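You operate a simulated robot arm through the tools that you are given. There is no shell and no other tool. Be economical: measure what you need, move in short steps, check, and stop when the job is done.

You run a simulated two-armed robot. Do the job below in one go: nothing can be reset, and whatever is moved stays where it is left.

JOB
Open the cleaning drawer, put the teal brush from the inside of the cleaning drawer on top of the orange-banded lidded housing and shut the drawer again. Then fetch the brown filter and stand it on the teal block. Then take the green stub brush on the bottom shelf of the pipe rack and put it away on the rack end of the green top. Do these in the order given. Set down upright: brown filter.
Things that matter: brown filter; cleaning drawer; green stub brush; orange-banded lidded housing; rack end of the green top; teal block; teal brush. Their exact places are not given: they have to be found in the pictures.

The check looks at the end state, three seconds after you hand in, the way a careful person would. Anything else that was tipped, shoved, dropped, spilled or broken makes it a failure.

ROBOT AND FRAMES
Two 7-joint arms with fingered hands on one trunk, on a base that drives. Base frame: it is fixed to the floor where the robot stands at the start and does not move with it; the origin is under the middle of the robot, x ahead of it, y to its left, z up. Units: mm, degrees, N and s.
The left shoulder is at the start at [117, 187, 1029], the right one opposite. With the tool pointing down near the work surface each hand reaches from about 100 to 720 mm from the robot's upright axis, wherever it stands, measured 20 degrees to its own side. Places, roughly: brown filter (5x5x9 cm) [700, 100, 900]; cleaning drawer [700, 100, 700]; green stub brush [-1500, -250, 500]; orange-banded lidded housing [-1500, 0, 750]; rack end of the green top [-1400, -1100, 700]; teal block (9x7x3 cm) [-3600, -700, 800]. Payload 3.6 kg a hand.
The TCP of each hand is the grasp point between the finger pads, 26 mm short of the fingertips. In the tool frame z runs along the fingers and y along their closing line. The gripper opens to 88 mm. The gripper's body begins 30 mm behind the TCP. The gripper is a hand of 3 fingers: y runs from the thumb to the fingers, the wrist lies at [-17, -98, -164] in the tool frame, and closing takes about 1.5 s.
Orientation is told as [roll, pitch, yaw] about the base's x, y, z axes, in that order, counted from this pose: with the fingers straight down and the wrist toward the robot, the tool's x, y and z point along [0, 1, 0], [1, 0, 0] and [0, 0, -1] of the base frame.

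CONTROLS
- The arms move only by the tool step_arm. It takes "left_rows", "right_rows" or both (then of equal length, played together; a hand with none holds still); each is a list of rows, each a list of 7 numbers: the turn, a rotation vector about the tool's x, y, z in degrees, then the shift along the tool's x, y, z in mm, then the gripper command, from -1 (fully open) to 1 (shut), values between in proportion. In form: [[wx, wy, wz, tx, ty, tz, fingers], ...]. A call has 1 to 12 rows; each row shifts and turns the commanded pose from where the row before left it, along the tool's axes as they then stand. A row lasts 0.2 s, in which the tool goes at most 50 mm and 8.6 degrees; a call with a longer step from one row to the next is refused whole, and so is a gripper value outside its range. A pose out of reach is approached as far as the arm can. The call stops where the force on the tool passes 40 N (or 10 N more than at its start, if that is more) or the arm is blocked; 0.2 s more then pass. Each finger travels about 153 mm/s and halts on what it meets, pressing with about 33 N; the grip force reading is that of the motor and also rises with nothing between the fingers. The clock runs only during rows and for 0.2 s after the last one: add rows that do not move to give the fingers time. The reply holds the time, the measured pose of the TCP, the force on the tool along the base axes, the opening and the grip force, in the units named above and with some noise, with the torque about the TCP (base axes, N m) and any sound that the robot's microphone picked up.
- Cameras (640 x 400 px; columns grow to the right, rows downward): "scene" is now at [273.8, -0.9, 922.6]; the picture's right is [-0.06, -1.00, 0.00], its down [-0.47, 0.03, -0.88] and it looks along [0.88, -0.05, -0.47] (base axes); focal length 214 px, centre (320, 200). "left" rides on the left gripper at [-56, -80, -102] in its tool frame; the picture's right is [-0.73, -0.32, 0.60], its down [0.62, -0.67, 0.41] and it looks along [0.27, 0.68, 0.69] (tool axes); focal length 247 px, centre (320, 200). "right" rides on the right gripper at [56, -80, -102] in its tool frame; the picture's right is [-0.73, 0.32, -0.60], its down [-0.62, -0.67, 0.41] and it looks along [-0.27, 0.68, 0.69] (tool axes); focal length 247 px, centre (320, 200).
- snapshot(camera): a new picture of that camera. No time passes.
- raise_lower(by): slides the trunk up (or, below 0, down) by that many mm; the arms and the scene camera ride with it, the base frame stays. It gives what a move gives, with no picture.
- steer(legs): drives the robot by 1 to 6 legs, each [ahead, left, turn to the left] in mm, mm and degrees, along the robot's own axes; the way and the turn of a leg run together, so that a leg with both is an arc; at most 1500 mm and 180 degrees a leg. The arms and the cameras ride along, it lands a little off, and it stops where it bumps. It gives what a move gives.
- preshape(shape, hand): the hand has 3 fingers and takes this shape, open, in about a second: jaw (thumb against the fingers, like two jaws); tri (thumb and two fingers); tip (a fingertip pinch); poke (one finger out to press); point (the index stretched); flat (the hand flat); cup (the hand cupped); fist (a fist). The gripper value then closes the fingers along that shape, each until it touches; the sizes above hold for jaw. It gives what a move gives, with no picture.
- aim_head(pan, tilt): turns the head with the scene camera to pan (to the left, within 60 degrees either way) and tilt (down, from -29 to 69), counted from straight ahead of the robot. It gives what a move gives.
- measure_at(camera, pixels): for up to 12 pixels [column, row] of the newest picture of that camera ("zoom" is the newest enlarged one), the place [x, y, z] in the base frame of the surface seen there, good to about 2 mm, but the place of the scene camera against the robot may be out by one fixed shift of up to 12 mm in any direction. No time passes.
- close_up(camera, box): a new picture of the part [left, top, right, bottom] of that camera's present view, enlarged. No time passes.
- finish_job(): hands the job in; it is judged then, once.

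Go step by step. Measure first, check grasps and placings, and put right what went wrong. The budget is 110 turns and 108 pictures, counting those below and the enlarged ones. Unless the task says otherwise, let go and move clear before handing in.

The tools are called after "Emit:" as name(argument=value, ...) on one line, values as JSON. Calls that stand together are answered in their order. step_arm: Moves the arms, as the interface text tells. Its arguments: {"type":"object","properties":{"left_rows":{"type":"array","items":{"type":"array","items":{"type":"number"}}},"right_rows":{"type":"array","items":{"type":"array","items":{"type":"number"}}}},"required":[]} The other tools are called the same way: raise_lower (by) slides the trunk up or down; preshape (shape, hand) gives the hand a shape; steer (legs) drives the base; aim_head (pan, tilt) turns the head that bears the scene camera; snapshot (camera) takes a picture; measure_at (camera, pixels) gives the place of the surface under pixels of a picture; close_up (camera, box) takes an enlarged picture of a part of a camera's view; finish_job () hands the job in.

At the start:

```text
time: 0.0
left_tcp_pos: [539.6, 222.3, 1098.8]
left_tool_rot: [0.0, 0.0, 0.0]
left_contact_force: [0.2, -0.1, 0.6]
left_torque: [0.02, 0.02, -0.03]
left_width: 87.6
left_grasp_force: 0.1
left_shape: jaw
right_tcp_pos: [493.4, -284.7, 1073.2]
right_tool_rot: [-0.1, 0.0, 0.0]
right_contact_force: [0.8, -0.8, 0.4]
right_torque: [-0.01, -0.02, 0.0]
right_width: 87.7
right_grasp_force: 0.1
right_shape: jaw
trunk travel left (down, up): [-175.0, 582.0]
robot x, y, heading: [1.9, -2.8, -0.1]
head pan, tilt: [-3.5, 28.1]
```

scene: 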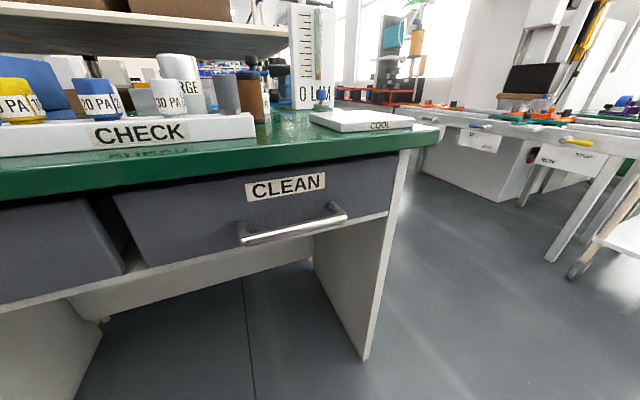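
right: 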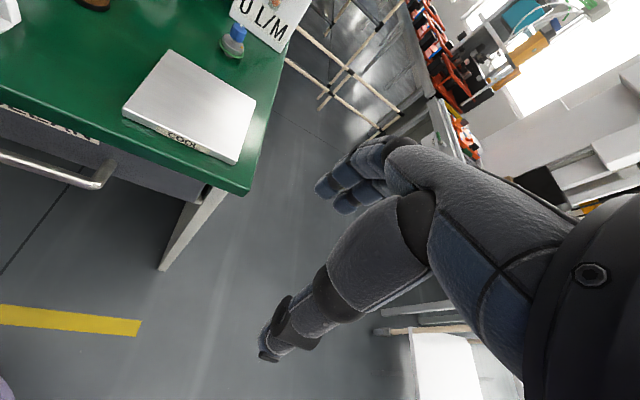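
left: 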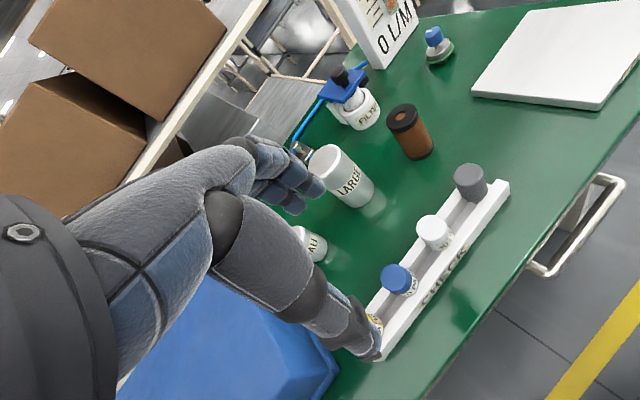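

The scene picture shows the CLEAN drawer with a bar handle from about (242,235) to (343,212), and what may be the brown filter at (252,92). I'll measure both.

Emit:
measure_at(camera="scene", pixels=[[242, 238], [270, 236], [294, 231], [320, 223], [343, 217], [286, 187], [200, 230], [330, 180], [254, 90], [252, 115], [225, 135], [360, 118]])

Emit:
measure_at(camera="left", pixels=[[403, 116], [418, 152], [470, 172], [600, 192], [555, 272], [433, 35], [550, 60], [350, 170]])

Emit:
close_up(camera="scene", box=[100, 40, 420, 260])

```text
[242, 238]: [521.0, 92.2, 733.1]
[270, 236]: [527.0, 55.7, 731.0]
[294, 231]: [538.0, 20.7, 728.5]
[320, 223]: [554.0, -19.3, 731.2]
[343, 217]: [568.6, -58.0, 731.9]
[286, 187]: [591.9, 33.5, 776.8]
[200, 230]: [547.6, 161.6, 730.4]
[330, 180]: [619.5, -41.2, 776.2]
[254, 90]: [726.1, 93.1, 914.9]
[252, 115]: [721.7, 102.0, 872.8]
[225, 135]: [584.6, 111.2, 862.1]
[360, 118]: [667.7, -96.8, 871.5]
```

```text
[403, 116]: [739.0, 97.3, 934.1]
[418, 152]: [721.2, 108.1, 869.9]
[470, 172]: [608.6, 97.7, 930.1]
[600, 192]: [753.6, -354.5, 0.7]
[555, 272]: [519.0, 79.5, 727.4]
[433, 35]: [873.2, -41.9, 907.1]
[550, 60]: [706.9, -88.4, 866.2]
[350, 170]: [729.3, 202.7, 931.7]
```

```text
1.82 times, centred on (260, 150) of scene
```

zoom: 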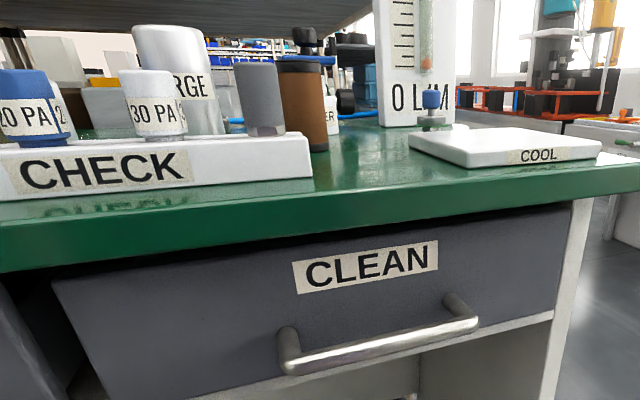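

The handle runs from about (521,92) to (569,-58) at z≈731, so the bench is turned about 18° to the left. I'll back off a little and turn to face it squarely, so that the right hand lines up with the handle.

Emit:
steer(legs=[[-150, 0, 0], [0, 0, 17.8]])

Emit:
aim_head(pan=-10, tilt=25)

Emit:
snapshot(camera="scene")

```text
time: 2.4
left_tcp_pos: [289.2, 377.4, 1097.8]
left_tool_rot: [-0.1, 0.0, 18.0]
left_contact_force: [0.4, -1.1, 0.1]
left_torque: [0.01, 0.0, 0.03]
left_width: 87.8
left_grasp_force: 0.0
left_shape: jaw
right_tcp_pos: [405.6, -117.6, 1072.9]
right_tool_rot: [0.0, 0.0, 18.1]
right_contact_force: [0.7, 0.0, 0.5]
right_torque: [-0.01, 0.01, -0.01]
right_width: 87.7
right_grasp_force: 0.1
right_shape: jaw
trunk travel left (down, up): [-175.0, 582.0]
robot x, y, heading: [-154.2, -0.2, 18.2]
head pan, tilt: [-3.5, 28.1]
```

```text
time: 3.1
left_tcp_pos: [289.9, 377.9, 1098.5]
left_tool_rot: [0.0, 0.0, 18.0]
left_contact_force: [0.6, 0.3, 0.6]
left_torque: [-0.01, -0.02, 0.01]
left_width: 87.8
left_grasp_force: 0.1
left_shape: jaw
right_tcp_pos: [404.0, -117.2, 1073.1]
right_tool_rot: [0.0, 0.0, 18.1]
right_contact_force: [-0.4, 1.2, -0.2]
right_torque: [-0.01, 0.05, 0.0]
right_width: 87.6
right_grasp_force: 0.0
right_shape: jaw
trunk travel left (down, up): [-175.0, 582.0]
robot x, y, heading: [-154.1, 1.8, 18.1]
head pan, tilt: [-10.0, 25.0]
```

```text
103 pictures are left
```

scene: 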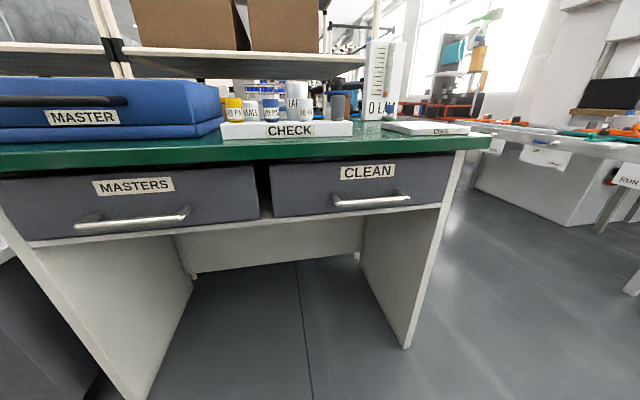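

Emit:
measure_at(camera="scene", pixels=[[340, 202], [356, 201], [371, 199], [386, 197], [404, 195], [290, 190], [430, 180], [367, 172], [300, 153], [420, 146]])

Emit:
close_up(camera="scene", box=[280, 130, 480, 255])

```text
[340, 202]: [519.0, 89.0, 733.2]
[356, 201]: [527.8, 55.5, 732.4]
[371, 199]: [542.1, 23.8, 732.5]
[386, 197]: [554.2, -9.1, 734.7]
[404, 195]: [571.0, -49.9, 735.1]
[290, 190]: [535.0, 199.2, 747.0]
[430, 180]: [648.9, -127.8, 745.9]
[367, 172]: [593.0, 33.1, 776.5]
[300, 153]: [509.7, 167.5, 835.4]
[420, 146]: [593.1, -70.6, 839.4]
```

```text
3.20 times, centred on (380, 192) of scene
```

zoom: 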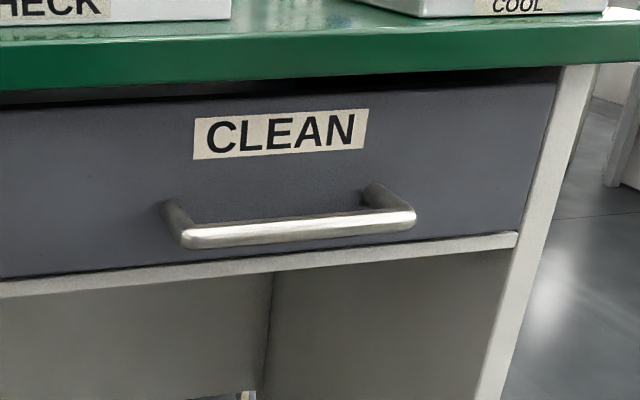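

The handle centre is near (543,22,733) and the front faces about 19°. I'll pitch the right hand so its fingers point forward, still clear of the bench.

Emit:
step_arm(right_rows=[[-8.2, 0, 0, 0, 0, 0, -1], [-8.2, 0, 0, 0, 0, 0, -1], [-8.2, 0, 0, 0, 0, 0, -1], [-8.2, 0, 0, 0, 0, 0, -1], [-8.2, 0, 0, 0, 0, 0, -1], [-8.2, 0, 0, 0, 0, 0, -1], [-8.2, 0, 0, 0, 0, 0, -1], [-8.2, 0, 0, 0, 0, 0, -1], [-8.2, 0, 0, 0, 0, 0, -1], [-8.2, 0, 0, 0, 0, 0, -1], [-8, 0, 0, 0, 0, 0, -1], [0, 0, 0, 0, 0, 0, -1]])

Emit:
step_arm(right_rows=[[0, 0, 0, 8, -48, 0, -1], [0, 0, 0, 8, -48, 0, -1], [0, 0, 0, 8, -48, 0, -1], [0, 0, 0, 8, -48, 0, -1], [0, 0, 0, 8, -48, 0, -1], [0, 0, 0, 8, -48, 0, -1], [0, 0, 0, 35, -25, 0, -1], [0, 0, 0, 0, -25, 30, -1], [0, 0, 0, 0, 0, 40, -1], [0, 0, 0, 0, 0, 0, -1]])

Emit:
snapshot(camera="right")

Emit:
snapshot(camera="scene")

```text
time: 5.7
left_tcp_pos: [289.5, 377.3, 1097.5]
left_tool_rot: [0.1, 0.0, 18.1]
left_contact_force: [0.5, 0.4, -0.1]
left_torque: [0.02, -0.01, 0.01]
left_width: 87.8
left_grasp_force: 0.0
left_shape: jaw
right_tcp_pos: [450.6, -115.5, 1091.0]
right_tool_rot: [-124.7, -90.0, 142.8]
right_contact_force: [0.2, -1.3, 0.6]
right_torque: [-0.01, -0.03, -0.03]
right_width: 87.7
right_grasp_force: 0.1
right_shape: jaw
right hand out of reach, approached as far as the arm can: row 5, 6, 7, 8
trunk travel left (down, up): [-175.0, 582.0]
robot x, y, heading: [-151.7, -1.3, 18.0]
head pan, tilt: [-10.0, 25.0]
```

```text
time: 7.9
left_tcp_pos: [289.5, 377.3, 1097.5]
left_tool_rot: [0.0, 0.0, 18.1]
left_contact_force: [-0.1, 0.7, 0.1]
left_torque: [-0.02, 0.02, -0.03]
left_width: 87.9
left_grasp_force: 0.0
left_shape: jaw
right_tcp_pos: [492.4, -12.7, 753.5]
right_tool_rot: [87.5, -90.0, -69.5]
right_contact_force: [0.6, 0.3, 0.7]
right_torque: [-0.01, 0.0, -0.02]
right_width: 87.8
right_grasp_force: 0.0
right_shape: jaw
trunk travel left (down, up): [-175.0, 582.0]
robot x, y, heading: [-154.3, 1.5, 18.0]
head pan, tilt: [-10.0, 25.0]
```

```text
101 pictures are left
```

right: 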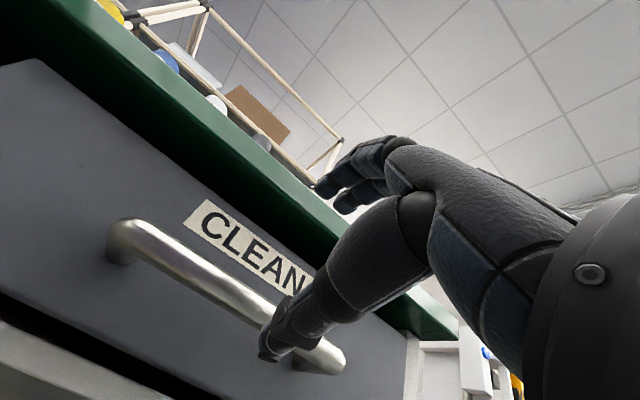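

```text
100 pictures are left
```

scene: 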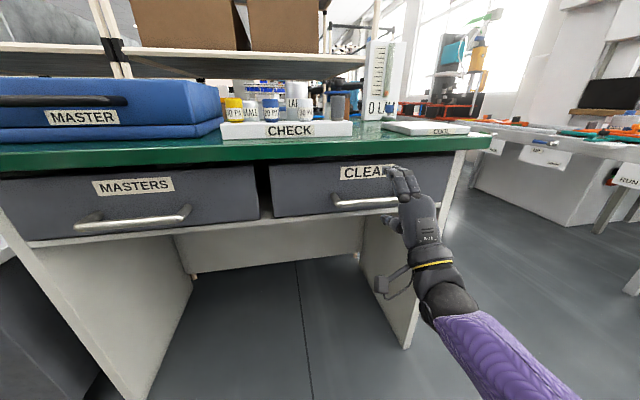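

The hand is level in front of the handle. I'll measure the bar with the right camera.

Emit:
measure_at(camera="right", pixels=[[130, 232], [160, 250], [200, 278], [235, 302], [250, 310], [335, 355], [300, 262], [90, 150]])

```text
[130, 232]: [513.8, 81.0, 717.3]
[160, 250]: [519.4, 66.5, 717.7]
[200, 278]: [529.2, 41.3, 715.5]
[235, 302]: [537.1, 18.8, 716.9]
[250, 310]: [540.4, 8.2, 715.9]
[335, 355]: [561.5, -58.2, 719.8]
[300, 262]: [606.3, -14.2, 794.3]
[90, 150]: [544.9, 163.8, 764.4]
```

The bar axis is at about z≈723, 58 mm ahead of the TCP. I'll lower 30, advance 56 and close on it.

Emit:
step_arm(right_rows=[[0, 0, 0, 7, -30, 0, -1], [0, 0, 0, 0, 0, 30, -1], [0, 0, 0, 0, 0, 27, -1], [0, 0, 0, 0, 0, 0, -1], [0, 0, 0, 0, 0, 0, 0.3], [0, 0, 0, 0, 0, 0, 1], [0, 0, 0, 0, 0, 0, 1], [0, 0, 0, 0, 0, 0, 1], [0, 0, 0, 0, 0, 0, 1], [0, 0, 0, 0, 0, 0, 1], [0, 0, 0, 0, 0, 0, 1]])

Emit:
snapshot(camera="right")

```text
time: 10.3
left_tcp_pos: [289.9, 378.2, 1095.9]
left_tool_rot: [0.0, 0.0, 18.0]
left_contact_force: [-0.1, -0.1, 0.3]
left_torque: [0.02, -0.03, -0.02]
left_width: 87.7
left_grasp_force: 0.1
left_shape: jaw
right_tcp_pos: [546.5, 10.9, 721.9]
right_tool_rot: [-11.7, -90.0, 29.9]
right_contact_force: [1.4, -1.2, -4.7]
right_torque: [0.01, 0.03, -0.03]
right_width: 6.4
right_grasp_force: 33.3
right_shape: jaw
trunk travel left (down, up): [-175.0, 582.0]
robot x, y, heading: [-156.1, -0.2, 17.8]
head pan, tilt: [-10.0, 25.0]
```

```text
99 pictures are left
```

right: 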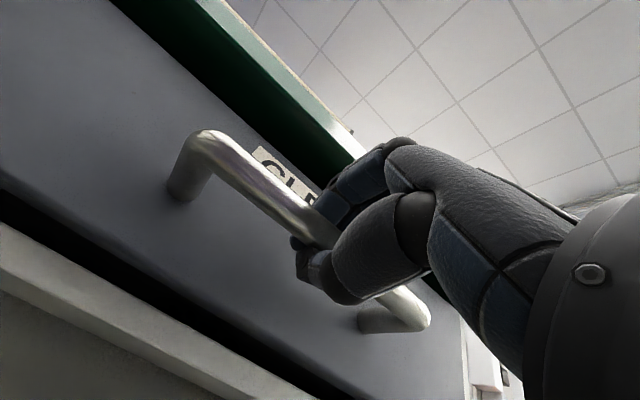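

The fingers are closed round the bar. I'll pull the drawer straight out.

Emit:
step_arm(right_rows=[[0, 0, 0, 0, 0, -10, 1], [0, 0, 0, 0, 0, -20, 1], [0, 0, 0, 0, 0, -20, 1], [0, 0, 0, 0, 0, -20, 1], [0, 0, 0, 0, 0, -20, 1], [0, 0, 0, 0, 0, -20, 1], [0, 0, 0, 0, 0, -20, 1], [0, 0, 0, 0, 0, -20, 1], [0, 0, 0, 0, 0, -20, 1], [0, 0, 0, 0, 0, -20, 1], [0, 0, 0, 0, 0, -20, 1], [0, 0, 0, 0, 0, -15, 1]])

Emit:
aim_head(pan=-10, tilt=35)

Emit:
snapshot(camera="scene")

```text
time: 12.9
left_tcp_pos: [291.0, 375.7, 1098.4]
left_tool_rot: [0.1, 0.1, 18.1]
left_contact_force: [0.2, -0.1, 0.3]
left_torque: [-0.01, -0.04, -0.02]
left_width: 87.4
left_grasp_force: 0.1
left_shape: jaw
right_tcp_pos: [331.0, -62.0, 722.7]
right_tool_rot: [2.1, -89.9, 16.0]
right_contact_force: [5.7, -15.0, -9.7]
right_torque: [-0.03, 0.0, -0.03]
right_width: 7.0
right_grasp_force: 33.2
right_shape: jaw
trunk travel left (down, up): [-175.0, 582.0]
robot x, y, heading: [-152.4, -1.4, 18.3]
head pan, tilt: [-10.0, 25.0]
```

```text
time: 13.6
left_tcp_pos: [290.0, 376.6, 1097.3]
left_tool_rot: [0.0, 0.1, 18.1]
left_contact_force: [0.3, -0.3, -0.3]
left_torque: [0.01, 0.0, -0.03]
left_width: 87.6
left_grasp_force: 0.0
left_shape: jaw
right_tcp_pos: [331.8, -61.5, 722.4]
right_tool_rot: [14.0, -89.8, 4.1]
right_contact_force: [4.9, -14.7, -11.6]
right_torque: [-0.08, 0.04, -0.06]
right_width: 7.0
right_grasp_force: 33.0
right_shape: jaw
trunk travel left (down, up): [-175.0, 582.0]
robot x, y, heading: [-152.2, -3.5, 18.2]
head pan, tilt: [-10.0, 35.0]
```

```text
98 pictures are left
```

scene: 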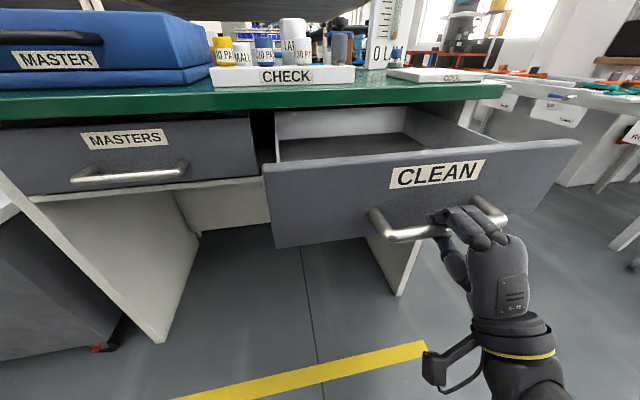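

The drawer is open about 230 mm. I'll let go, back off and lift the right hand clear, then raise the trunk to look inside.

Emit:
step_arm(right_rows=[[0, 0, 0, 0, 0, 0, 0], [0, 0, 0, 0, 0, 0, -1], [0, 0, 0, 0, 0, 0, -1], [0, 0, 0, 0, 0, -25, -1], [0, 0, 0, 0, 0, -35, -1], [0, 0, 0, 0, 0, -20, -1], [0, 0, 0, -30, 30, 0, -1], [0, 0, 0, -30, 40, 0, -1], [0, 0, 0, -30, 40, 0, -1], [0, 0, 0, 0, 40, 0, -1], [0, 0, 0, 0, 40, 0, -1]])

Emit:
step_arm(right_rows=[[8.2, 0, 0, 0, 0, 0, -1], [8.2, 0, 0, 0, 0, 0, -1], [8.2, 0, 0, 0, 0, 0, -1], [8.2, 0, 0, 0, 0, 0, -1], [8.2, 0, 0, 0, 0, 0, -1], [8.2, 0, 0, 0, 0, 0, -1], [8.2, 0, 0, 0, 0, 0, -1], [8.2, 0, 0, 0, 0, 0, -1], [8.2, 0, 0, 0, 0, 0, -1], [8.2, 0, 0, 0, 0, 0, -1], [8, 0, 0, 0, 0, 0, -1]])

Emit:
raise_lower(by=300)

Emit:
aim_head(pan=-15, tilt=45)

Emit:
snapshot(camera="scene")

```text
time: 16.0
left_tcp_pos: [289.5, 377.0, 1097.2]
left_tool_rot: [0.1, 0.1, 18.1]
left_contact_force: [0.4, 0.5, 0.2]
left_torque: [0.02, 0.01, 0.01]
left_width: 87.8
left_grasp_force: 0.1
left_shape: jaw
right_tcp_pos: [282.9, -172.0, 908.0]
right_tool_rot: [-163.0, -89.9, -178.9]
right_contact_force: [-0.2, -1.2, -0.1]
right_torque: [-0.02, -0.02, -0.02]
right_width: 88.0
right_grasp_force: 0.1
right_shape: jaw
right hand out of reach, approached as far as the arm can: row 11
trunk travel left (down, up): [-175.0, 582.0]
robot x, y, heading: [-154.7, -0.1, 18.0]
head pan, tilt: [-10.0, 35.0]
```

```text
time: 18.4
left_tcp_pos: [290.3, 377.9, 1097.8]
left_tool_rot: [0.0, 0.0, 18.1]
left_contact_force: [-0.6, 0.5, 0.1]
left_torque: [-0.01, -0.01, -0.01]
left_width: 87.8
left_grasp_force: 0.0
left_shape: jaw
right_tcp_pos: [362.4, -208.8, 772.9]
right_tool_rot: [0.0, 0.2, 18.1]
right_contact_force: [-0.9, 0.8, -0.4]
right_torque: [0.01, -0.01, 0.01]
right_width: 87.7
right_grasp_force: 0.0
right_shape: jaw
right hand out of reach, approached as far as the arm can: row 1, 2, 3, 4, 5, 6, 7, 8
trunk travel left (down, up): [-175.0, 582.0]
robot x, y, heading: [-154.6, -2.4, 18.1]
head pan, tilt: [-10.0, 35.0]
```

```text
time: 21.4
left_tcp_pos: [289.2, 376.4, 1397.4]
left_tool_rot: [0.0, 0.2, 18.0]
left_contact_force: [0.0, -0.7, -0.1]
left_torque: [-0.01, -0.01, -0.01]
left_width: 87.7
left_grasp_force: 0.1
left_shape: jaw
right_tcp_pos: [362.8, -209.3, 1073.6]
right_tool_rot: [0.1, 0.0, 18.1]
right_contact_force: [-0.6, 0.5, 0.0]
right_torque: [-0.01, 0.01, 0.02]
right_width: 88.1
right_grasp_force: 0.2
right_shape: jaw
trunk travel left (down, up): [-475.0, 282.0]
robot x, y, heading: [-154.3, -0.6, 18.2]
head pan, tilt: [-10.0, 35.0]
```

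```text
time: 22.1
left_tcp_pos: [289.4, 378.2, 1398.4]
left_tool_rot: [0.0, 0.1, 18.1]
left_contact_force: [-0.2, 0.4, 0.0]
left_torque: [0.01, 0.0, -0.03]
left_width: 87.4
left_grasp_force: 0.0
left_shape: jaw
right_tcp_pos: [361.6, -209.3, 1074.4]
right_tool_rot: [0.0, 0.0, 18.0]
right_contact_force: [0.0, 0.0, -0.6]
right_torque: [-0.04, -0.02, 0.0]
right_width: 87.9
right_grasp_force: 0.1
right_shape: jaw
trunk travel left (down, up): [-475.0, 282.0]
robot x, y, heading: [-157.0, -1.7, 18.1]
head pan, tilt: [-15.0, 45.0]
```

```text
97 pictures are left
```

scene: 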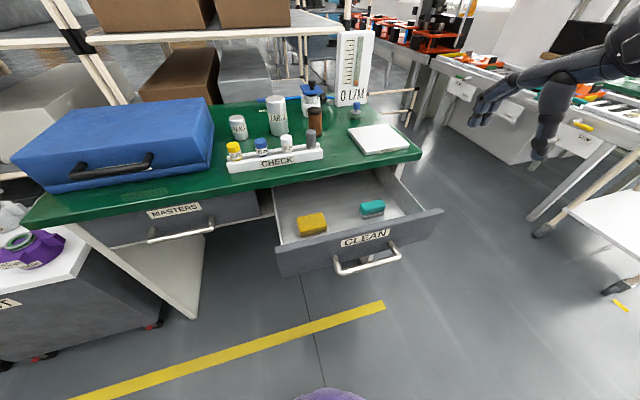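

The teal brush is in the drawer at (372,208), beside a yellow sponge at (312,224). I'll zoom in and measure.

Emit:
close_up(camera="scene", box=[260, 150, 460, 275])

Emit:
measure_at(camera="scene", pixels=[[362, 205], [382, 203], [372, 204], [372, 214], [345, 225], [312, 218], [280, 250], [440, 211], [315, 111], [270, 190], [365, 262], [352, 237]])

```text
3.20 times, centred on (360, 212) of scene
```

zoom: 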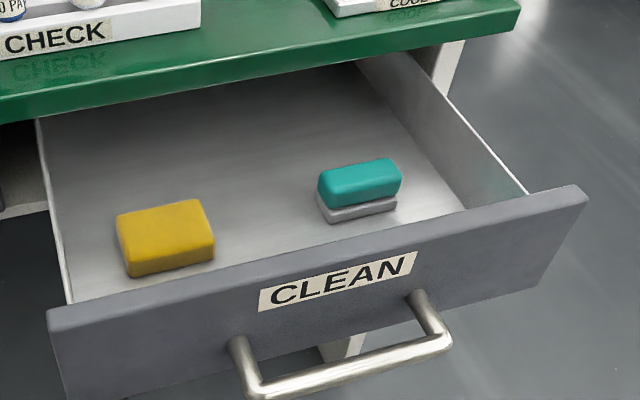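

```text
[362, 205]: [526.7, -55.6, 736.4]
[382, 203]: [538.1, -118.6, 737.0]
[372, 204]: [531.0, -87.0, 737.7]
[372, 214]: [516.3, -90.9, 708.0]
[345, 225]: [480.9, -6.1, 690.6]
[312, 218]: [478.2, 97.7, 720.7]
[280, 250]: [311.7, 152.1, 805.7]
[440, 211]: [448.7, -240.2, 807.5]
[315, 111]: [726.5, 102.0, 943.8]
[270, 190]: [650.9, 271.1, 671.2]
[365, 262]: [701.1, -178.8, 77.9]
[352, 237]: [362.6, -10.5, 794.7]
```

I'll measure the brush's top corners in the zoomed picture to get its direction.

Emit:
measure_at(camera="zoom", pixels=[[323, 175], [386, 161], [399, 178], [331, 196], [360, 178], [330, 217], [395, 207], [360, 225], [420, 200], [200, 120]])

```text
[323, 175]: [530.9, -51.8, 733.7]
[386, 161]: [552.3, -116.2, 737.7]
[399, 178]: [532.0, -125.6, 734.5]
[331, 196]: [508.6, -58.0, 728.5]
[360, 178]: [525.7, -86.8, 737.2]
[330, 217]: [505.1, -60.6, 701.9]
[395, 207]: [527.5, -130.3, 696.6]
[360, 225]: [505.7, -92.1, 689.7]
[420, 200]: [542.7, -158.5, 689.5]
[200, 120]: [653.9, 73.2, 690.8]
```

The brush runs at about 19°, in line with the drawer, with its centre near (531,-88) and its top at z≈737. I'll take the right hand over it and re-measure with the wrist camera.

Emit:
step_arm(right_rows=[[0, 0, 0, 12, 40, 0, -1], [0, 0, 0, 12, 40, 0, -1], [0, 0, 0, 12, 40, 0, -1], [0, 0, 0, 12, 40, 0, -1], [0, 0, 0, 11, 39, 0, -1], [0, 0, 0, 0, 0, 45, -1], [0, 0, 0, 0, 0, 45, -1], [0, 0, 0, 0, 0, 45, -1], [0, 0, 0, 0, 0, 0, -1]])

Emit:
snapshot(camera="right")

```text
time: 24.1
left_tcp_pos: [289.8, 378.8, 1397.6]
left_tool_rot: [-0.1, 0.0, 18.1]
left_contact_force: [0.2, 0.9, 0.1]
left_torque: [0.02, 0.02, 0.01]
left_width: 87.5
left_grasp_force: 0.0
left_shape: jaw
right_tcp_pos: [531.8, -89.9, 938.9]
right_tool_rot: [0.0, 0.0, 18.1]
right_contact_force: [-0.6, -0.6, 0.3]
right_torque: [0.0, 0.01, -0.01]
right_width: 87.7
right_grasp_force: 0.1
right_shape: jaw
trunk travel left (down, up): [-475.0, 282.0]
robot x, y, heading: [-157.5, -2.5, 18.3]
head pan, tilt: [-15.0, 45.0]
```

```text
95 pictures are left
```

right: 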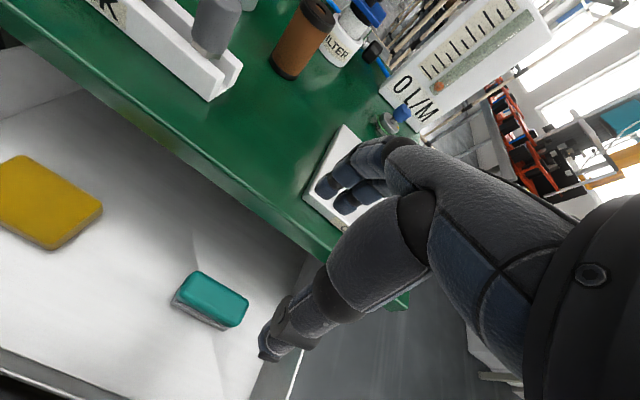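

Emit:
measure_at(camera="right", pixels=[[198, 273], [246, 300], [234, 327], [180, 290], [214, 297], [300, 30], [295, 60], [316, 8]])

```text
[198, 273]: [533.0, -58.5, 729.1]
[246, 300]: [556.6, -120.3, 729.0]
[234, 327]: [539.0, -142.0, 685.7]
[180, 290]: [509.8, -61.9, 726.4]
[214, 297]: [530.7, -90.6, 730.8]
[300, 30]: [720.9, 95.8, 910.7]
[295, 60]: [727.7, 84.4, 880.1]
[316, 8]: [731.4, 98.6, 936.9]
```

The brush centre is (532,-93) with its top at z≈731. I'll go down 217 mm and grip it.

Emit:
step_arm(right_rows=[[0, 0, 0, -3, 0, 45, -1], [0, 0, 0, 0, 0, 45, -1], [0, 0, 0, 0, 0, 45, -1], [0, 0, 0, 0, 0, 40, -1], [0, 0, 0, 0, 0, 30, -1], [0, 0, 0, 0, 0, 12, -1], [0, 0, 0, 0, 0, 0, 0], [0, 0, 0, 0, 0, 0, 0.5], [0, 0, 0, 0, 0, 0, 1], [0, 0, 0, 0, 0, 0, 1], [0, 0, 0, 0, 0, 0, 1], [0, 0, 0, 0, 0, 0, 1]])

Emit:
snapshot(camera="right")

```text
time: 26.7
left_tcp_pos: [289.8, 379.2, 1397.2]
left_tool_rot: [0.0, 0.0, 18.1]
left_contact_force: [-0.7, -0.2, 0.3]
left_torque: [0.01, -0.03, 0.0]
left_width: 87.8
left_grasp_force: 0.0
left_shape: jaw
right_tcp_pos: [498.9, -104.0, 785.2]
right_tool_rot: [0.1, 0.0, 18.2]
right_contact_force: [0.7, -0.3, 0.7]
right_torque: [0.0, -0.05, 0.03]
right_width: 0.0
right_grasp_force: 33.3
right_shape: jaw
right hand out of reach, approached as far as the arm can: row 3, 4, 5, 6
trunk travel left (down, up): [-475.0, 282.0]
robot x, y, heading: [-148.1, -1.5, 18.2]
head pan, tilt: [-15.0, 45.0]
```

```text
94 pictures are left
```

right: 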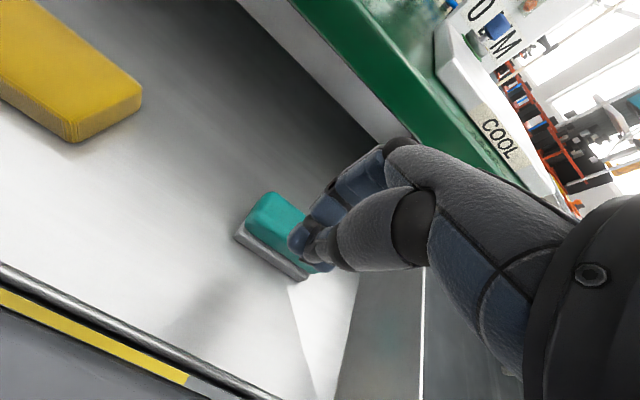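

The arm ran out of reach (TCP z 785), with its fingers above the brush and nothing touched. I'll open, lift the hand, lower the trunk and try again.

Emit:
step_arm(right_rows=[[0, 0, 0, 0, 0, 0, 0], [0, 0, 0, 0, 0, 0, -1], [0, 0, 0, 0, 0, -45, -1], [0, 0, 0, 0, 0, -45, -1], [0, 0, 0, 0, 0, -45, -1], [0, 0, 0, 0, 0, -45, -1], [0, 0, 0, 0, 0, 0, -1]])

Emit:
raise_lower(by=-130)

```text
time: 28.3
left_tcp_pos: [290.2, 377.4, 1397.6]
left_tool_rot: [0.0, 0.0, 18.0]
left_contact_force: [-0.6, 0.4, 0.2]
left_torque: [-0.01, -0.03, 0.0]
left_width: 88.0
left_grasp_force: 0.0
left_shape: jaw
right_tcp_pos: [494.5, -104.9, 963.0]
right_tool_rot: [0.0, 0.1, 18.0]
right_contact_force: [-0.1, -0.1, 0.1]
right_torque: [0.0, 0.0, 0.05]
right_width: 88.0
right_grasp_force: 0.1
right_shape: jaw
trunk travel left (down, up): [-475.0, 282.0]
robot x, y, heading: [-154.3, 0.2, 18.1]
head pan, tilt: [-15.0, 45.0]
```

```text
time: 29.9
left_tcp_pos: [288.8, 378.4, 1268.6]
left_tool_rot: [0.0, 0.0, 18.1]
left_contact_force: [-0.2, -0.6, -1.1]
left_torque: [-0.01, -0.01, -0.01]
left_width: 87.6
left_grasp_force: 0.0
left_shape: jaw
right_tcp_pos: [497.6, -104.3, 834.9]
right_tool_rot: [0.0, 0.0, 18.1]
right_contact_force: [-0.2, 0.4, -0.1]
right_torque: [0.01, -0.02, -0.01]
right_width: 87.8
right_grasp_force: 0.1
right_shape: jaw
trunk travel left (down, up): [-345.0, 412.0]
robot x, y, heading: [-154.0, 0.9, 18.0]
head pan, tilt: [-15.0, 45.0]
```

Emit:
step_arm(right_rows=[[0, 0, 0, 0, 37, 0, -1], [0, 0, 0, 0, 0, 40, -1], [0, 0, 0, 0, 0, 40, -1], [0, 0, 0, 0, 0, 32, -1], [0, 0, 0, 0, 0, 0, -1]])

Emit:
snapshot(camera="right")

```text
time: 31.1
left_tcp_pos: [290.1, 377.6, 1267.5]
left_tool_rot: [0.0, 0.0, 18.1]
left_contact_force: [-0.1, 0.6, 0.3]
left_torque: [0.03, -0.02, 0.0]
left_width: 88.0
left_grasp_force: 0.0
left_shape: jaw
right_tcp_pos: [533.8, -94.7, 723.9]
right_tool_rot: [0.1, 0.0, 18.1]
right_contact_force: [-0.8, 0.1, -0.9]
right_torque: [0.01, -0.02, -0.01]
right_width: 87.9
right_grasp_force: 0.0
right_shape: jaw
trunk travel left (down, up): [-345.0, 412.0]
robot x, y, heading: [-151.0, -0.0, 18.3]
head pan, tilt: [-15.0, 45.0]
```

```text
93 pictures are left
```

right: 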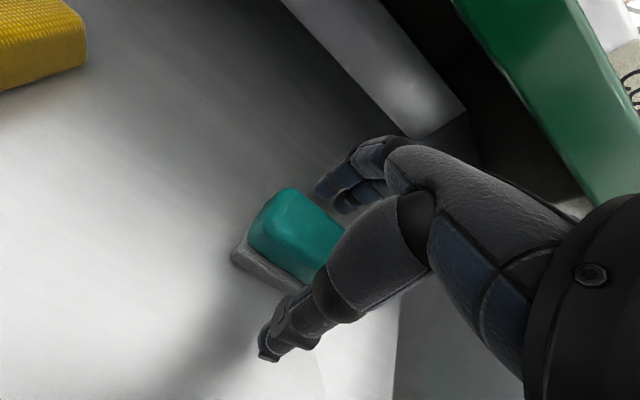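

The fingers straddle the brush. I'll close and lift.

Emit:
step_arm(right_rows=[[0, 0, 0, 0, 0, 0, 0], [0, 0, 0, 0, 0, 0, 1], [0, 0, 0, 0, 0, 0, 1], [0, 0, 0, 0, 0, 0, 1], [0, 0, 0, 0, 0, 0, 1], [0, 0, 0, 0, 0, 0, 1], [0, 0, 0, 0, 0, 0, 1], [0, 0, 0, 0, 0, -20, 1], [0, 0, 0, 0, 0, -40, 1], [0, 0, 0, 0, 0, -40, 1], [0, 0, 0, 0, 0, -40, 1], [0, 0, 0, 0, 0, -40, 1]])

Emit:
snapshot(camera="right")

```text
time: 33.7
left_tcp_pos: [289.0, 377.3, 1267.2]
left_tool_rot: [0.0, 0.0, 18.1]
left_contact_force: [0.0, 0.3, 0.3]
left_torque: [-0.01, 0.0, -0.05]
left_width: 87.9
left_grasp_force: 0.1
left_shape: jaw
right_tcp_pos: [531.3, -94.0, 904.2]
right_tool_rot: [0.0, 0.1, 18.1]
right_contact_force: [-0.1, 0.6, -0.1]
right_torque: [0.04, 0.0, -0.01]
right_width: 29.1
right_grasp_force: 33.2
right_shape: jaw
trunk travel left (down, up): [-345.0, 412.0]
robot x, y, heading: [-156.5, 2.3, 18.3]
head pan, tilt: [-15.0, 45.0]
```

```text
92 pictures are left
```

right: 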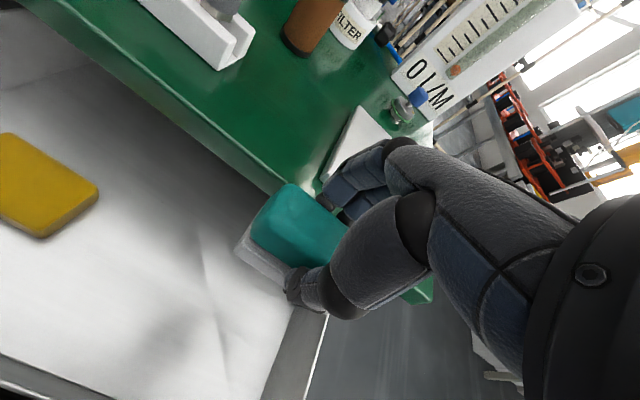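

The brush is in the hand (29 mm wide). I'll back off from the bench, draw the hand in and turn partway to find the housing.

Emit:
step_arm(right_rows=[[0, 0, 0, 0, -20, -30, 1], [0, 0, 0, 0, -40, -20, 1], [0, 0, 0, 0, -40, 0, 1], [0, 0, 0, 0, -40, 0, 1], [0, 0, 0, 0, -40, 0, 1]])

Emit:
aim_head(pan=-60, tilt=25)

Emit:
snapshot(camera="scene")

```text
time: 34.9
left_tcp_pos: [289.2, 377.1, 1268.0]
left_tool_rot: [0.0, 0.1, 18.1]
left_contact_force: [-0.1, -0.6, -0.1]
left_torque: [0.02, 0.01, 0.01]
left_width: 88.1
left_grasp_force: 0.1
left_shape: jaw
right_tcp_pos: [355.0, -149.0, 955.3]
right_tool_rot: [0.0, 0.0, 18.1]
right_contact_force: [-0.5, -0.1, -0.5]
right_torque: [0.02, 0.0, -0.02]
right_width: 29.2
right_grasp_force: 32.9
right_shape: jaw
trunk travel left (down, up): [-345.0, 412.0]
robot x, y, heading: [-153.0, 1.8, 18.4]
head pan, tilt: [-15.0, 45.0]
```

```text
time: 36.0
left_tcp_pos: [290.5, 376.8, 1267.5]
left_tool_rot: [0.0, 0.0, 18.0]
left_contact_force: [-0.2, 0.1, -0.4]
left_torque: [-0.01, 0.02, 0.0]
left_width: 87.6
left_grasp_force: 0.0
left_shape: jaw
right_tcp_pos: [357.4, -148.5, 956.8]
right_tool_rot: [0.0, -0.1, 18.1]
right_contact_force: [-0.1, -0.9, -1.5]
right_torque: [-0.02, -0.03, 0.04]
right_width: 29.0
right_grasp_force: 33.1
right_shape: jaw
trunk travel left (down, up): [-345.0, 412.0]
robot x, y, heading: [-152.3, -2.2, 18.2]
head pan, tilt: [-60.0, 25.0]
```

```text
91 pictures are left
```

scene: 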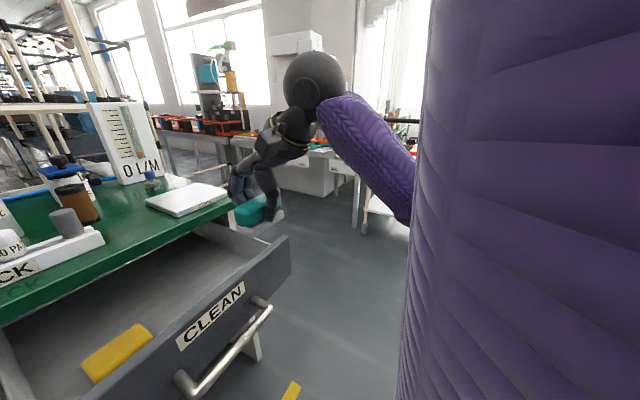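

Emit:
steer(legs=[[-250, 0, 0], [0, 0, -110]])

Emit:
aim_head(pan=-50, tilt=20)

Emit:
snapshot(camera="scene")

Emit:
aim_head(pan=0, tilt=20)

Emit:
snapshot(camera="scene")

```text
time: 42.4
left_tcp_pos: [-172.5, -617.7, 1267.7]
left_tool_rot: [0.0, 0.0, -90.5]
left_contact_force: [0.2, -0.2, 0.9]
left_torque: [0.03, 0.02, 0.01]
left_width: 87.8
left_grasp_force: 0.1
left_shape: jaw
right_tcp_pos: [-694.3, -514.4, 955.0]
right_tool_rot: [0.0, -0.1, -90.5]
right_contact_force: [1.0, -0.8, -0.3]
right_torque: [-0.01, 0.0, 0.0]
right_width: 29.1
right_grasp_force: 33.0
right_shape: jaw
trunk travel left (down, up): [-345.0, 412.0]
robot x, y, heading: [-389.2, -77.3, -90.2]
head pan, tilt: [-60.0, 25.0]
```

```text
time: 43.1
left_tcp_pos: [-174.1, -617.0, 1266.8]
left_tool_rot: [-0.1, -0.1, -90.5]
left_contact_force: [0.5, 0.0, -0.4]
left_torque: [-0.02, 0.05, 0.01]
left_width: 87.6
left_grasp_force: 0.1
left_shape: jaw
right_tcp_pos: [-694.1, -514.4, 954.1]
right_tool_rot: [0.0, 0.0, -90.5]
right_contact_force: [0.8, 0.2, -1.0]
right_torque: [-0.03, 0.01, -0.01]
right_width: 29.0
right_grasp_force: 33.6
right_shape: jaw
trunk travel left (down, up): [-345.0, 412.0]
robot x, y, heading: [-388.7, -77.9, -90.6]
head pan, tilt: [-50.0, 20.0]
```

```text
90 pictures are left
```

scene: 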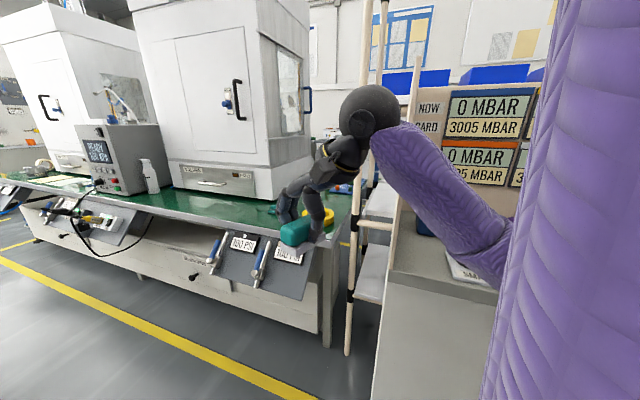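

```text
time: 44.3
left_tcp_pos: [-173.6, -618.2, 1268.2]
left_tool_rot: [0.0, -0.2, -90.5]
left_contact_force: [0.8, 0.2, 0.9]
left_torque: [0.0, -0.04, 0.0]
left_width: 87.6
left_grasp_force: 0.0
left_shape: jaw
right_tcp_pos: [-692.8, -512.7, 955.3]
right_tool_rot: [0.0, 0.0, -90.6]
right_contact_force: [0.1, 0.3, -0.3]
right_torque: [0.02, 0.02, -0.01]
right_width: 28.8
right_grasp_force: 33.2
right_shape: jaw
trunk travel left (down, up): [-345.0, 412.0]
robot x, y, heading: [-388.1, -75.2, -90.5]
head pan, tilt: [0.0, 20.0]
```

```text
89 pictures are left
```

scene: 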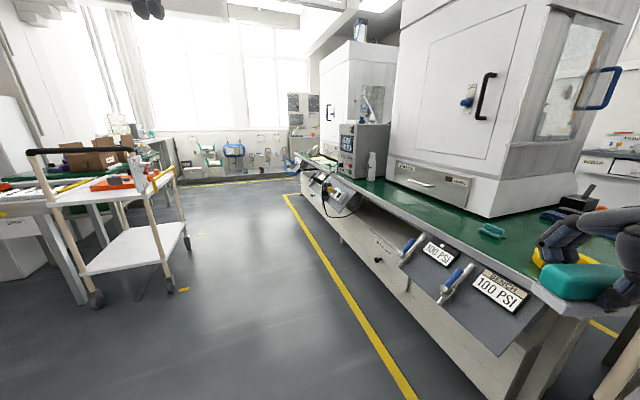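

The green-topped bench and a rack with white posts are on my right. I'll turn further to face the rack.

Emit:
steer(legs=[[0, 0, -80]])

Emit:
aim_head(pan=0, tilt=20)

Emit:
snapshot(camera="scene")

```text
time: 45.7
left_tcp_pos: [-290.3, -651.3, 1268.2]
left_tool_rot: [0.0, -0.1, -102.6]
left_contact_force: [0.0, -0.1, 0.3]
left_torque: [-0.01, -0.02, 0.04]
left_width: 87.9
left_grasp_force: 0.0
left_shape: jaw
right_tcp_pos: [-771.0, -443.2, 955.8]
right_tool_rot: [0.6, -0.3, -101.1]
right_contact_force: [5.9, -1.5, -0.4]
right_torque: [0.24, 0.55, -0.17]
right_width: 28.7
right_grasp_force: 33.3
right_shape: jaw
trunk travel left (down, up): [-345.0, 412.0]
robot x, y, heading: [-387.9, -77.6, -102.7]
head pan, tilt: [0.0, 20.0]
stopped in leg 1: the force on the tool passed its limit (the readings are from after the stop); the commanded pose is now the measured one
```

```text
time: 46.3
left_tcp_pos: [-290.0, -652.1, 1267.0]
left_tool_rot: [-0.1, 0.1, -102.6]
left_contact_force: [-0.1, -0.6, 1.1]
left_torque: [0.0, 0.03, 0.01]
left_width: 88.2
left_grasp_force: 0.0
left_shape: jaw
right_tcp_pos: [-770.7, -442.4, 954.0]
right_tool_rot: [0.5, -0.2, -101.1]
right_contact_force: [7.8, -2.0, -0.1]
right_torque: [0.16, 0.61, -0.23]
right_width: 28.9
right_grasp_force: 33.5
right_shape: jaw
trunk travel left (down, up): [-345.0, 412.0]
robot x, y, heading: [-386.3, -76.1, -102.9]
head pan, tilt: [0.0, 20.0]
```

```text
88 pictures are left
```

scene: 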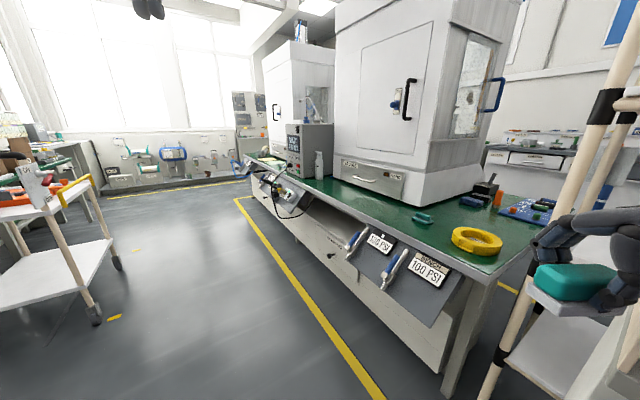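

The right hand touched a rack post, with a force of about 8 N. I'll turn back and measure where the rack really stands.

Emit:
steer(legs=[[0, 0, 13]])

Emit:
aim_head(pan=-40, tilt=25)

Emit:
snapshot(camera="scene")

```text
time: 47.6
left_tcp_pos: [-161.2, -613.9, 1267.7]
left_tool_rot: [0.0, 0.0, -89.4]
left_contact_force: [-0.4, 0.4, -0.4]
left_torque: [0.01, 0.03, 0.02]
left_width: 87.8
left_grasp_force: 0.0
left_shape: jaw
right_tcp_pos: [-676.6, -519.4, 955.2]
right_tool_rot: [0.5, -0.1, -88.0]
right_contact_force: [0.0, -0.1, -1.0]
right_torque: [0.01, -0.02, 0.01]
right_width: 28.7
right_grasp_force: 32.3
right_shape: jaw
trunk travel left (down, up): [-345.0, 412.0]
robot x, y, heading: [-389.2, -78.0, -89.1]
head pan, tilt: [0.0, 20.0]
```

```text
time: 48.6
left_tcp_pos: [-162.9, -614.1, 1267.3]
left_tool_rot: [0.1, 0.0, -89.3]
left_contact_force: [0.3, 0.3, -0.1]
left_torque: [0.01, 0.02, 0.01]
left_width: 87.8
left_grasp_force: 0.0
left_shape: jaw
right_tcp_pos: [-676.6, -521.0, 955.3]
right_tool_rot: [0.5, -0.2, -88.1]
right_contact_force: [0.3, -0.3, -1.3]
right_torque: [-0.02, 0.01, 0.0]
right_width: 29.1
right_grasp_force: 33.1
right_shape: jaw
trunk travel left (down, up): [-345.0, 412.0]
robot x, y, heading: [-390.1, -78.5, -89.1]
head pan, tilt: [-40.0, 25.0]
```

```text
87 pictures are left
```

scene: 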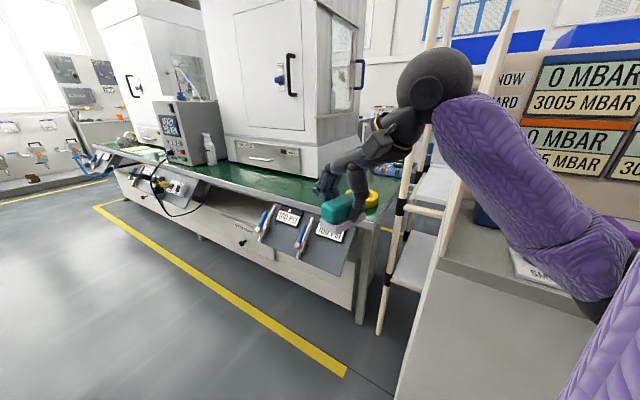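

Emit:
measure_at(camera="scene", pixels=[[385, 310], [398, 225], [425, 262], [435, 300], [460, 250], [480, 290], [465, 180], [420, 340], [320, 235], [370, 240], [258, 230], [520, 260]])

Emit:
close_up(camera="scene", box=[300, 140, 540, 340])

```text
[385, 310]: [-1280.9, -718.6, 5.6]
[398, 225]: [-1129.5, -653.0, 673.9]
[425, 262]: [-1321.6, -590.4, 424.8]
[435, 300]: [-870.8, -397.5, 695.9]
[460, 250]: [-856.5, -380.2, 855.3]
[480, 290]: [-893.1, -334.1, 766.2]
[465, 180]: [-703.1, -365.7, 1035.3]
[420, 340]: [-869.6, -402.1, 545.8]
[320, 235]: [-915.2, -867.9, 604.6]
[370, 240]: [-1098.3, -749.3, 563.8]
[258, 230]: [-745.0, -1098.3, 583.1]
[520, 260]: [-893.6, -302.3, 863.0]
```

```text
2.00 times, centred on (420, 240) of scene
```

zoom: 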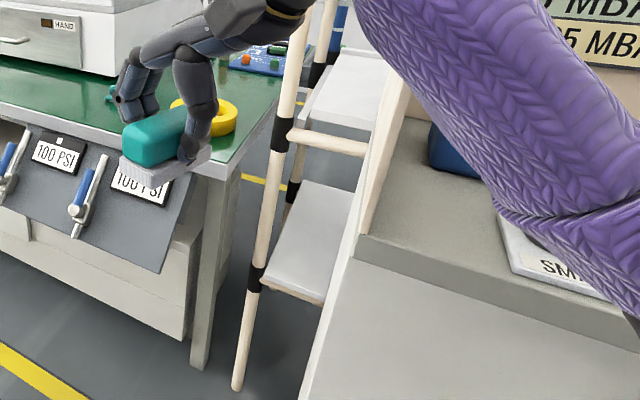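

A cabinet with display boards stands at x≈-870 between me and the rack. I'll draw the right hand in, sidestep away and then turn to see everything.

Emit:
step_arm(right_rows=[[0, 0, 0, 20, -40, 0, 1], [0, 0, 0, 20, -40, 0, 1], [0, 0, 0, 20, -40, 0, 1]])

Emit:
steer(legs=[[0, 150, 0], [0, 0, -60]])

Emit:
aim_head(pan=-15, tilt=20)

Emit:
snapshot(camera="scene")

```text
time: 49.4
left_tcp_pos: [-161.5, -613.2, 1267.5]
left_tool_rot: [0.0, 0.0, -89.3]
left_contact_force: [-0.1, -0.7, -0.3]
left_torque: [0.0, -0.02, 0.02]
left_width: 87.8
left_grasp_force: 0.0
left_shape: jaw
right_tcp_pos: [-622.8, -454.1, 932.6]
right_tool_rot: [0.5, -0.3, -88.0]
right_contact_force: [0.2, 0.5, -0.5]
right_torque: [0.01, 0.04, 0.0]
right_width: 28.8
right_grasp_force: 33.0
right_shape: jaw
right hand out of reach, approached as far as the arm can: row 2, 3
trunk travel left (down, up): [-345.0, 412.0]
robot x, y, heading: [-389.5, -76.5, -89.3]
head pan, tilt: [-40.0, 25.0]
```

```text
time: 53.4
left_tcp_pos: [-581.5, -547.1, 1267.0]
left_tool_rot: [0.0, -0.1, -148.3]
left_contact_force: [-0.1, -0.1, -0.7]
left_torque: [-0.01, 0.02, 0.0]
left_width: 88.1
left_grasp_force: 0.1
left_shape: jaw
right_tcp_pos: [-684.0, -68.8, 932.6]
right_tool_rot: [0.5, -0.3, -146.8]
right_contact_force: [-0.3, 0.0, 0.5]
right_torque: [-0.03, -0.01, 0.02]
right_width: 28.7
right_grasp_force: 33.0
right_shape: jaw
trunk travel left (down, up): [-345.0, 412.0]
robot x, y, heading: [-240.1, -77.0, -148.1]
head pan, tilt: [-40.0, 25.0]
```

```text
time: 54.3
left_tcp_pos: [-581.2, -546.9, 1267.0]
left_tool_rot: [0.0, 0.0, -148.3]
left_contact_force: [-0.6, -0.3, -0.2]
left_torque: [0.0, -0.01, -0.01]
left_width: 87.6
left_grasp_force: 0.0
left_shape: jaw
right_tcp_pos: [-683.0, -67.9, 932.5]
right_tool_rot: [0.6, -0.2, -146.8]
right_contact_force: [0.0, -0.5, -1.6]
right_torque: [-0.01, -0.01, -0.02]
right_width: 28.7
right_grasp_force: 32.7
right_shape: jaw
trunk travel left (down, up): [-345.0, 412.0]
robot x, y, heading: [-238.8, -76.4, -148.2]
head pan, tilt: [-15.0, 20.0]
```

```text
85 pictures are left
```

scene: 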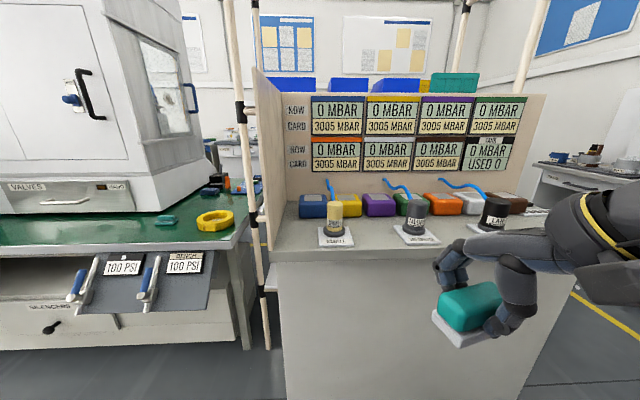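

Emit:
close_up(camera="scene", box=[230, 60, 580, 279])

Emit:
measure_at(camera="scene", pixels=[[312, 210], [345, 203], [378, 203], [445, 203], [470, 203], [335, 238], [420, 250], [267, 150], [450, 85], [243, 340], [240, 100], [460, 20]])

```text
1.83 times, centred on (405, 170) of scene
```

zoom: 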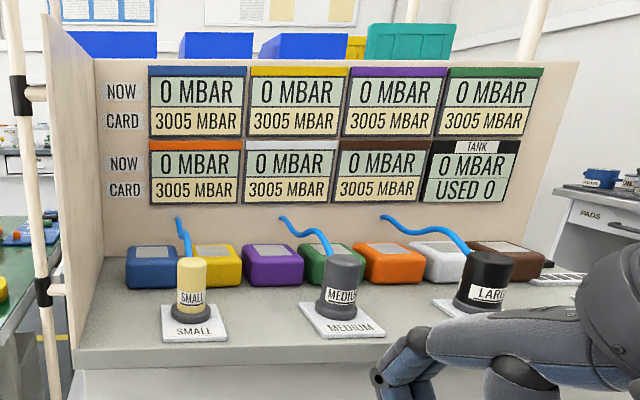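

```text
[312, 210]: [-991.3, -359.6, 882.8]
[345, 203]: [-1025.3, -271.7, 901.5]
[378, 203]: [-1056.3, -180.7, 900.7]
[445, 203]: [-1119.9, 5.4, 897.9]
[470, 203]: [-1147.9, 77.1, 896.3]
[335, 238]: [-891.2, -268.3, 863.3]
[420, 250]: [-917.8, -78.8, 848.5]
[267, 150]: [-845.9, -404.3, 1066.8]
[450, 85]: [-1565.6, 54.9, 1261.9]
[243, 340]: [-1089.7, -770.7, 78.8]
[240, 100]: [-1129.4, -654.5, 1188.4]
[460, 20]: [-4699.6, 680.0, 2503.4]
```

The coloured blocks on this cabinet have no lids; the pipe rack seems to be behind it, from x≈-1130 to -1570. I'll turn right to look for a way round.

Emit:
steer(legs=[[0, 0, -55]])

Emit:
aim_head(pan=0, tilt=15)

Emit:
snapshot(camera="scene")

```text
time: 57.2
left_tcp_pos: [-822.0, -66.8, 1268.8]
left_tool_rot: [0.0, 0.0, 156.8]
left_contact_force: [-0.4, -0.1, -0.1]
left_torque: [0.03, 0.01, -0.01]
left_width: 88.0
left_grasp_force: 0.2
left_shape: jaw
right_tcp_pos: [-489.2, 292.0, 932.3]
right_tool_rot: [0.6, -0.2, 158.2]
right_contact_force: [0.8, -0.1, -1.2]
right_torque: [-0.02, 0.01, 0.0]
right_width: 28.7
right_grasp_force: 33.1
right_shape: jaw
trunk travel left (down, up): [-345.0, 412.0]
robot x, y, heading: [-244.2, -74.4, 156.9]
head pan, tilt: [-15.0, 20.0]
```

```text
time: 57.9
left_tcp_pos: [-823.7, -66.8, 1268.5]
left_tool_rot: [-0.1, 0.0, 156.8]
left_contact_force: [-0.8, 0.2, 0.0]
left_torque: [0.0, 0.0, 0.0]
left_width: 88.2
left_grasp_force: 0.2
left_shape: jaw
right_tcp_pos: [-490.3, 291.7, 932.8]
right_tool_rot: [0.7, -0.2, 158.2]
right_contact_force: [-0.1, -0.4, -0.1]
right_torque: [0.03, 0.03, -0.02]
right_width: 28.7
right_grasp_force: 32.7
right_shape: jaw
trunk travel left (down, up): [-345.0, 412.0]
robot x, y, heading: [-239.4, -76.5, 157.0]
head pan, tilt: [0.0, 15.0]
```

```text
83 pictures are left
```

scene: 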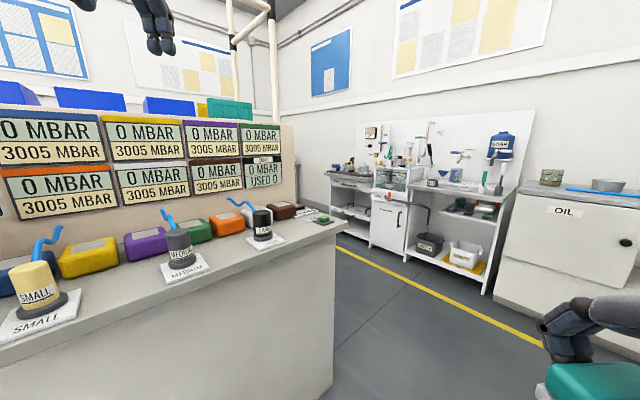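

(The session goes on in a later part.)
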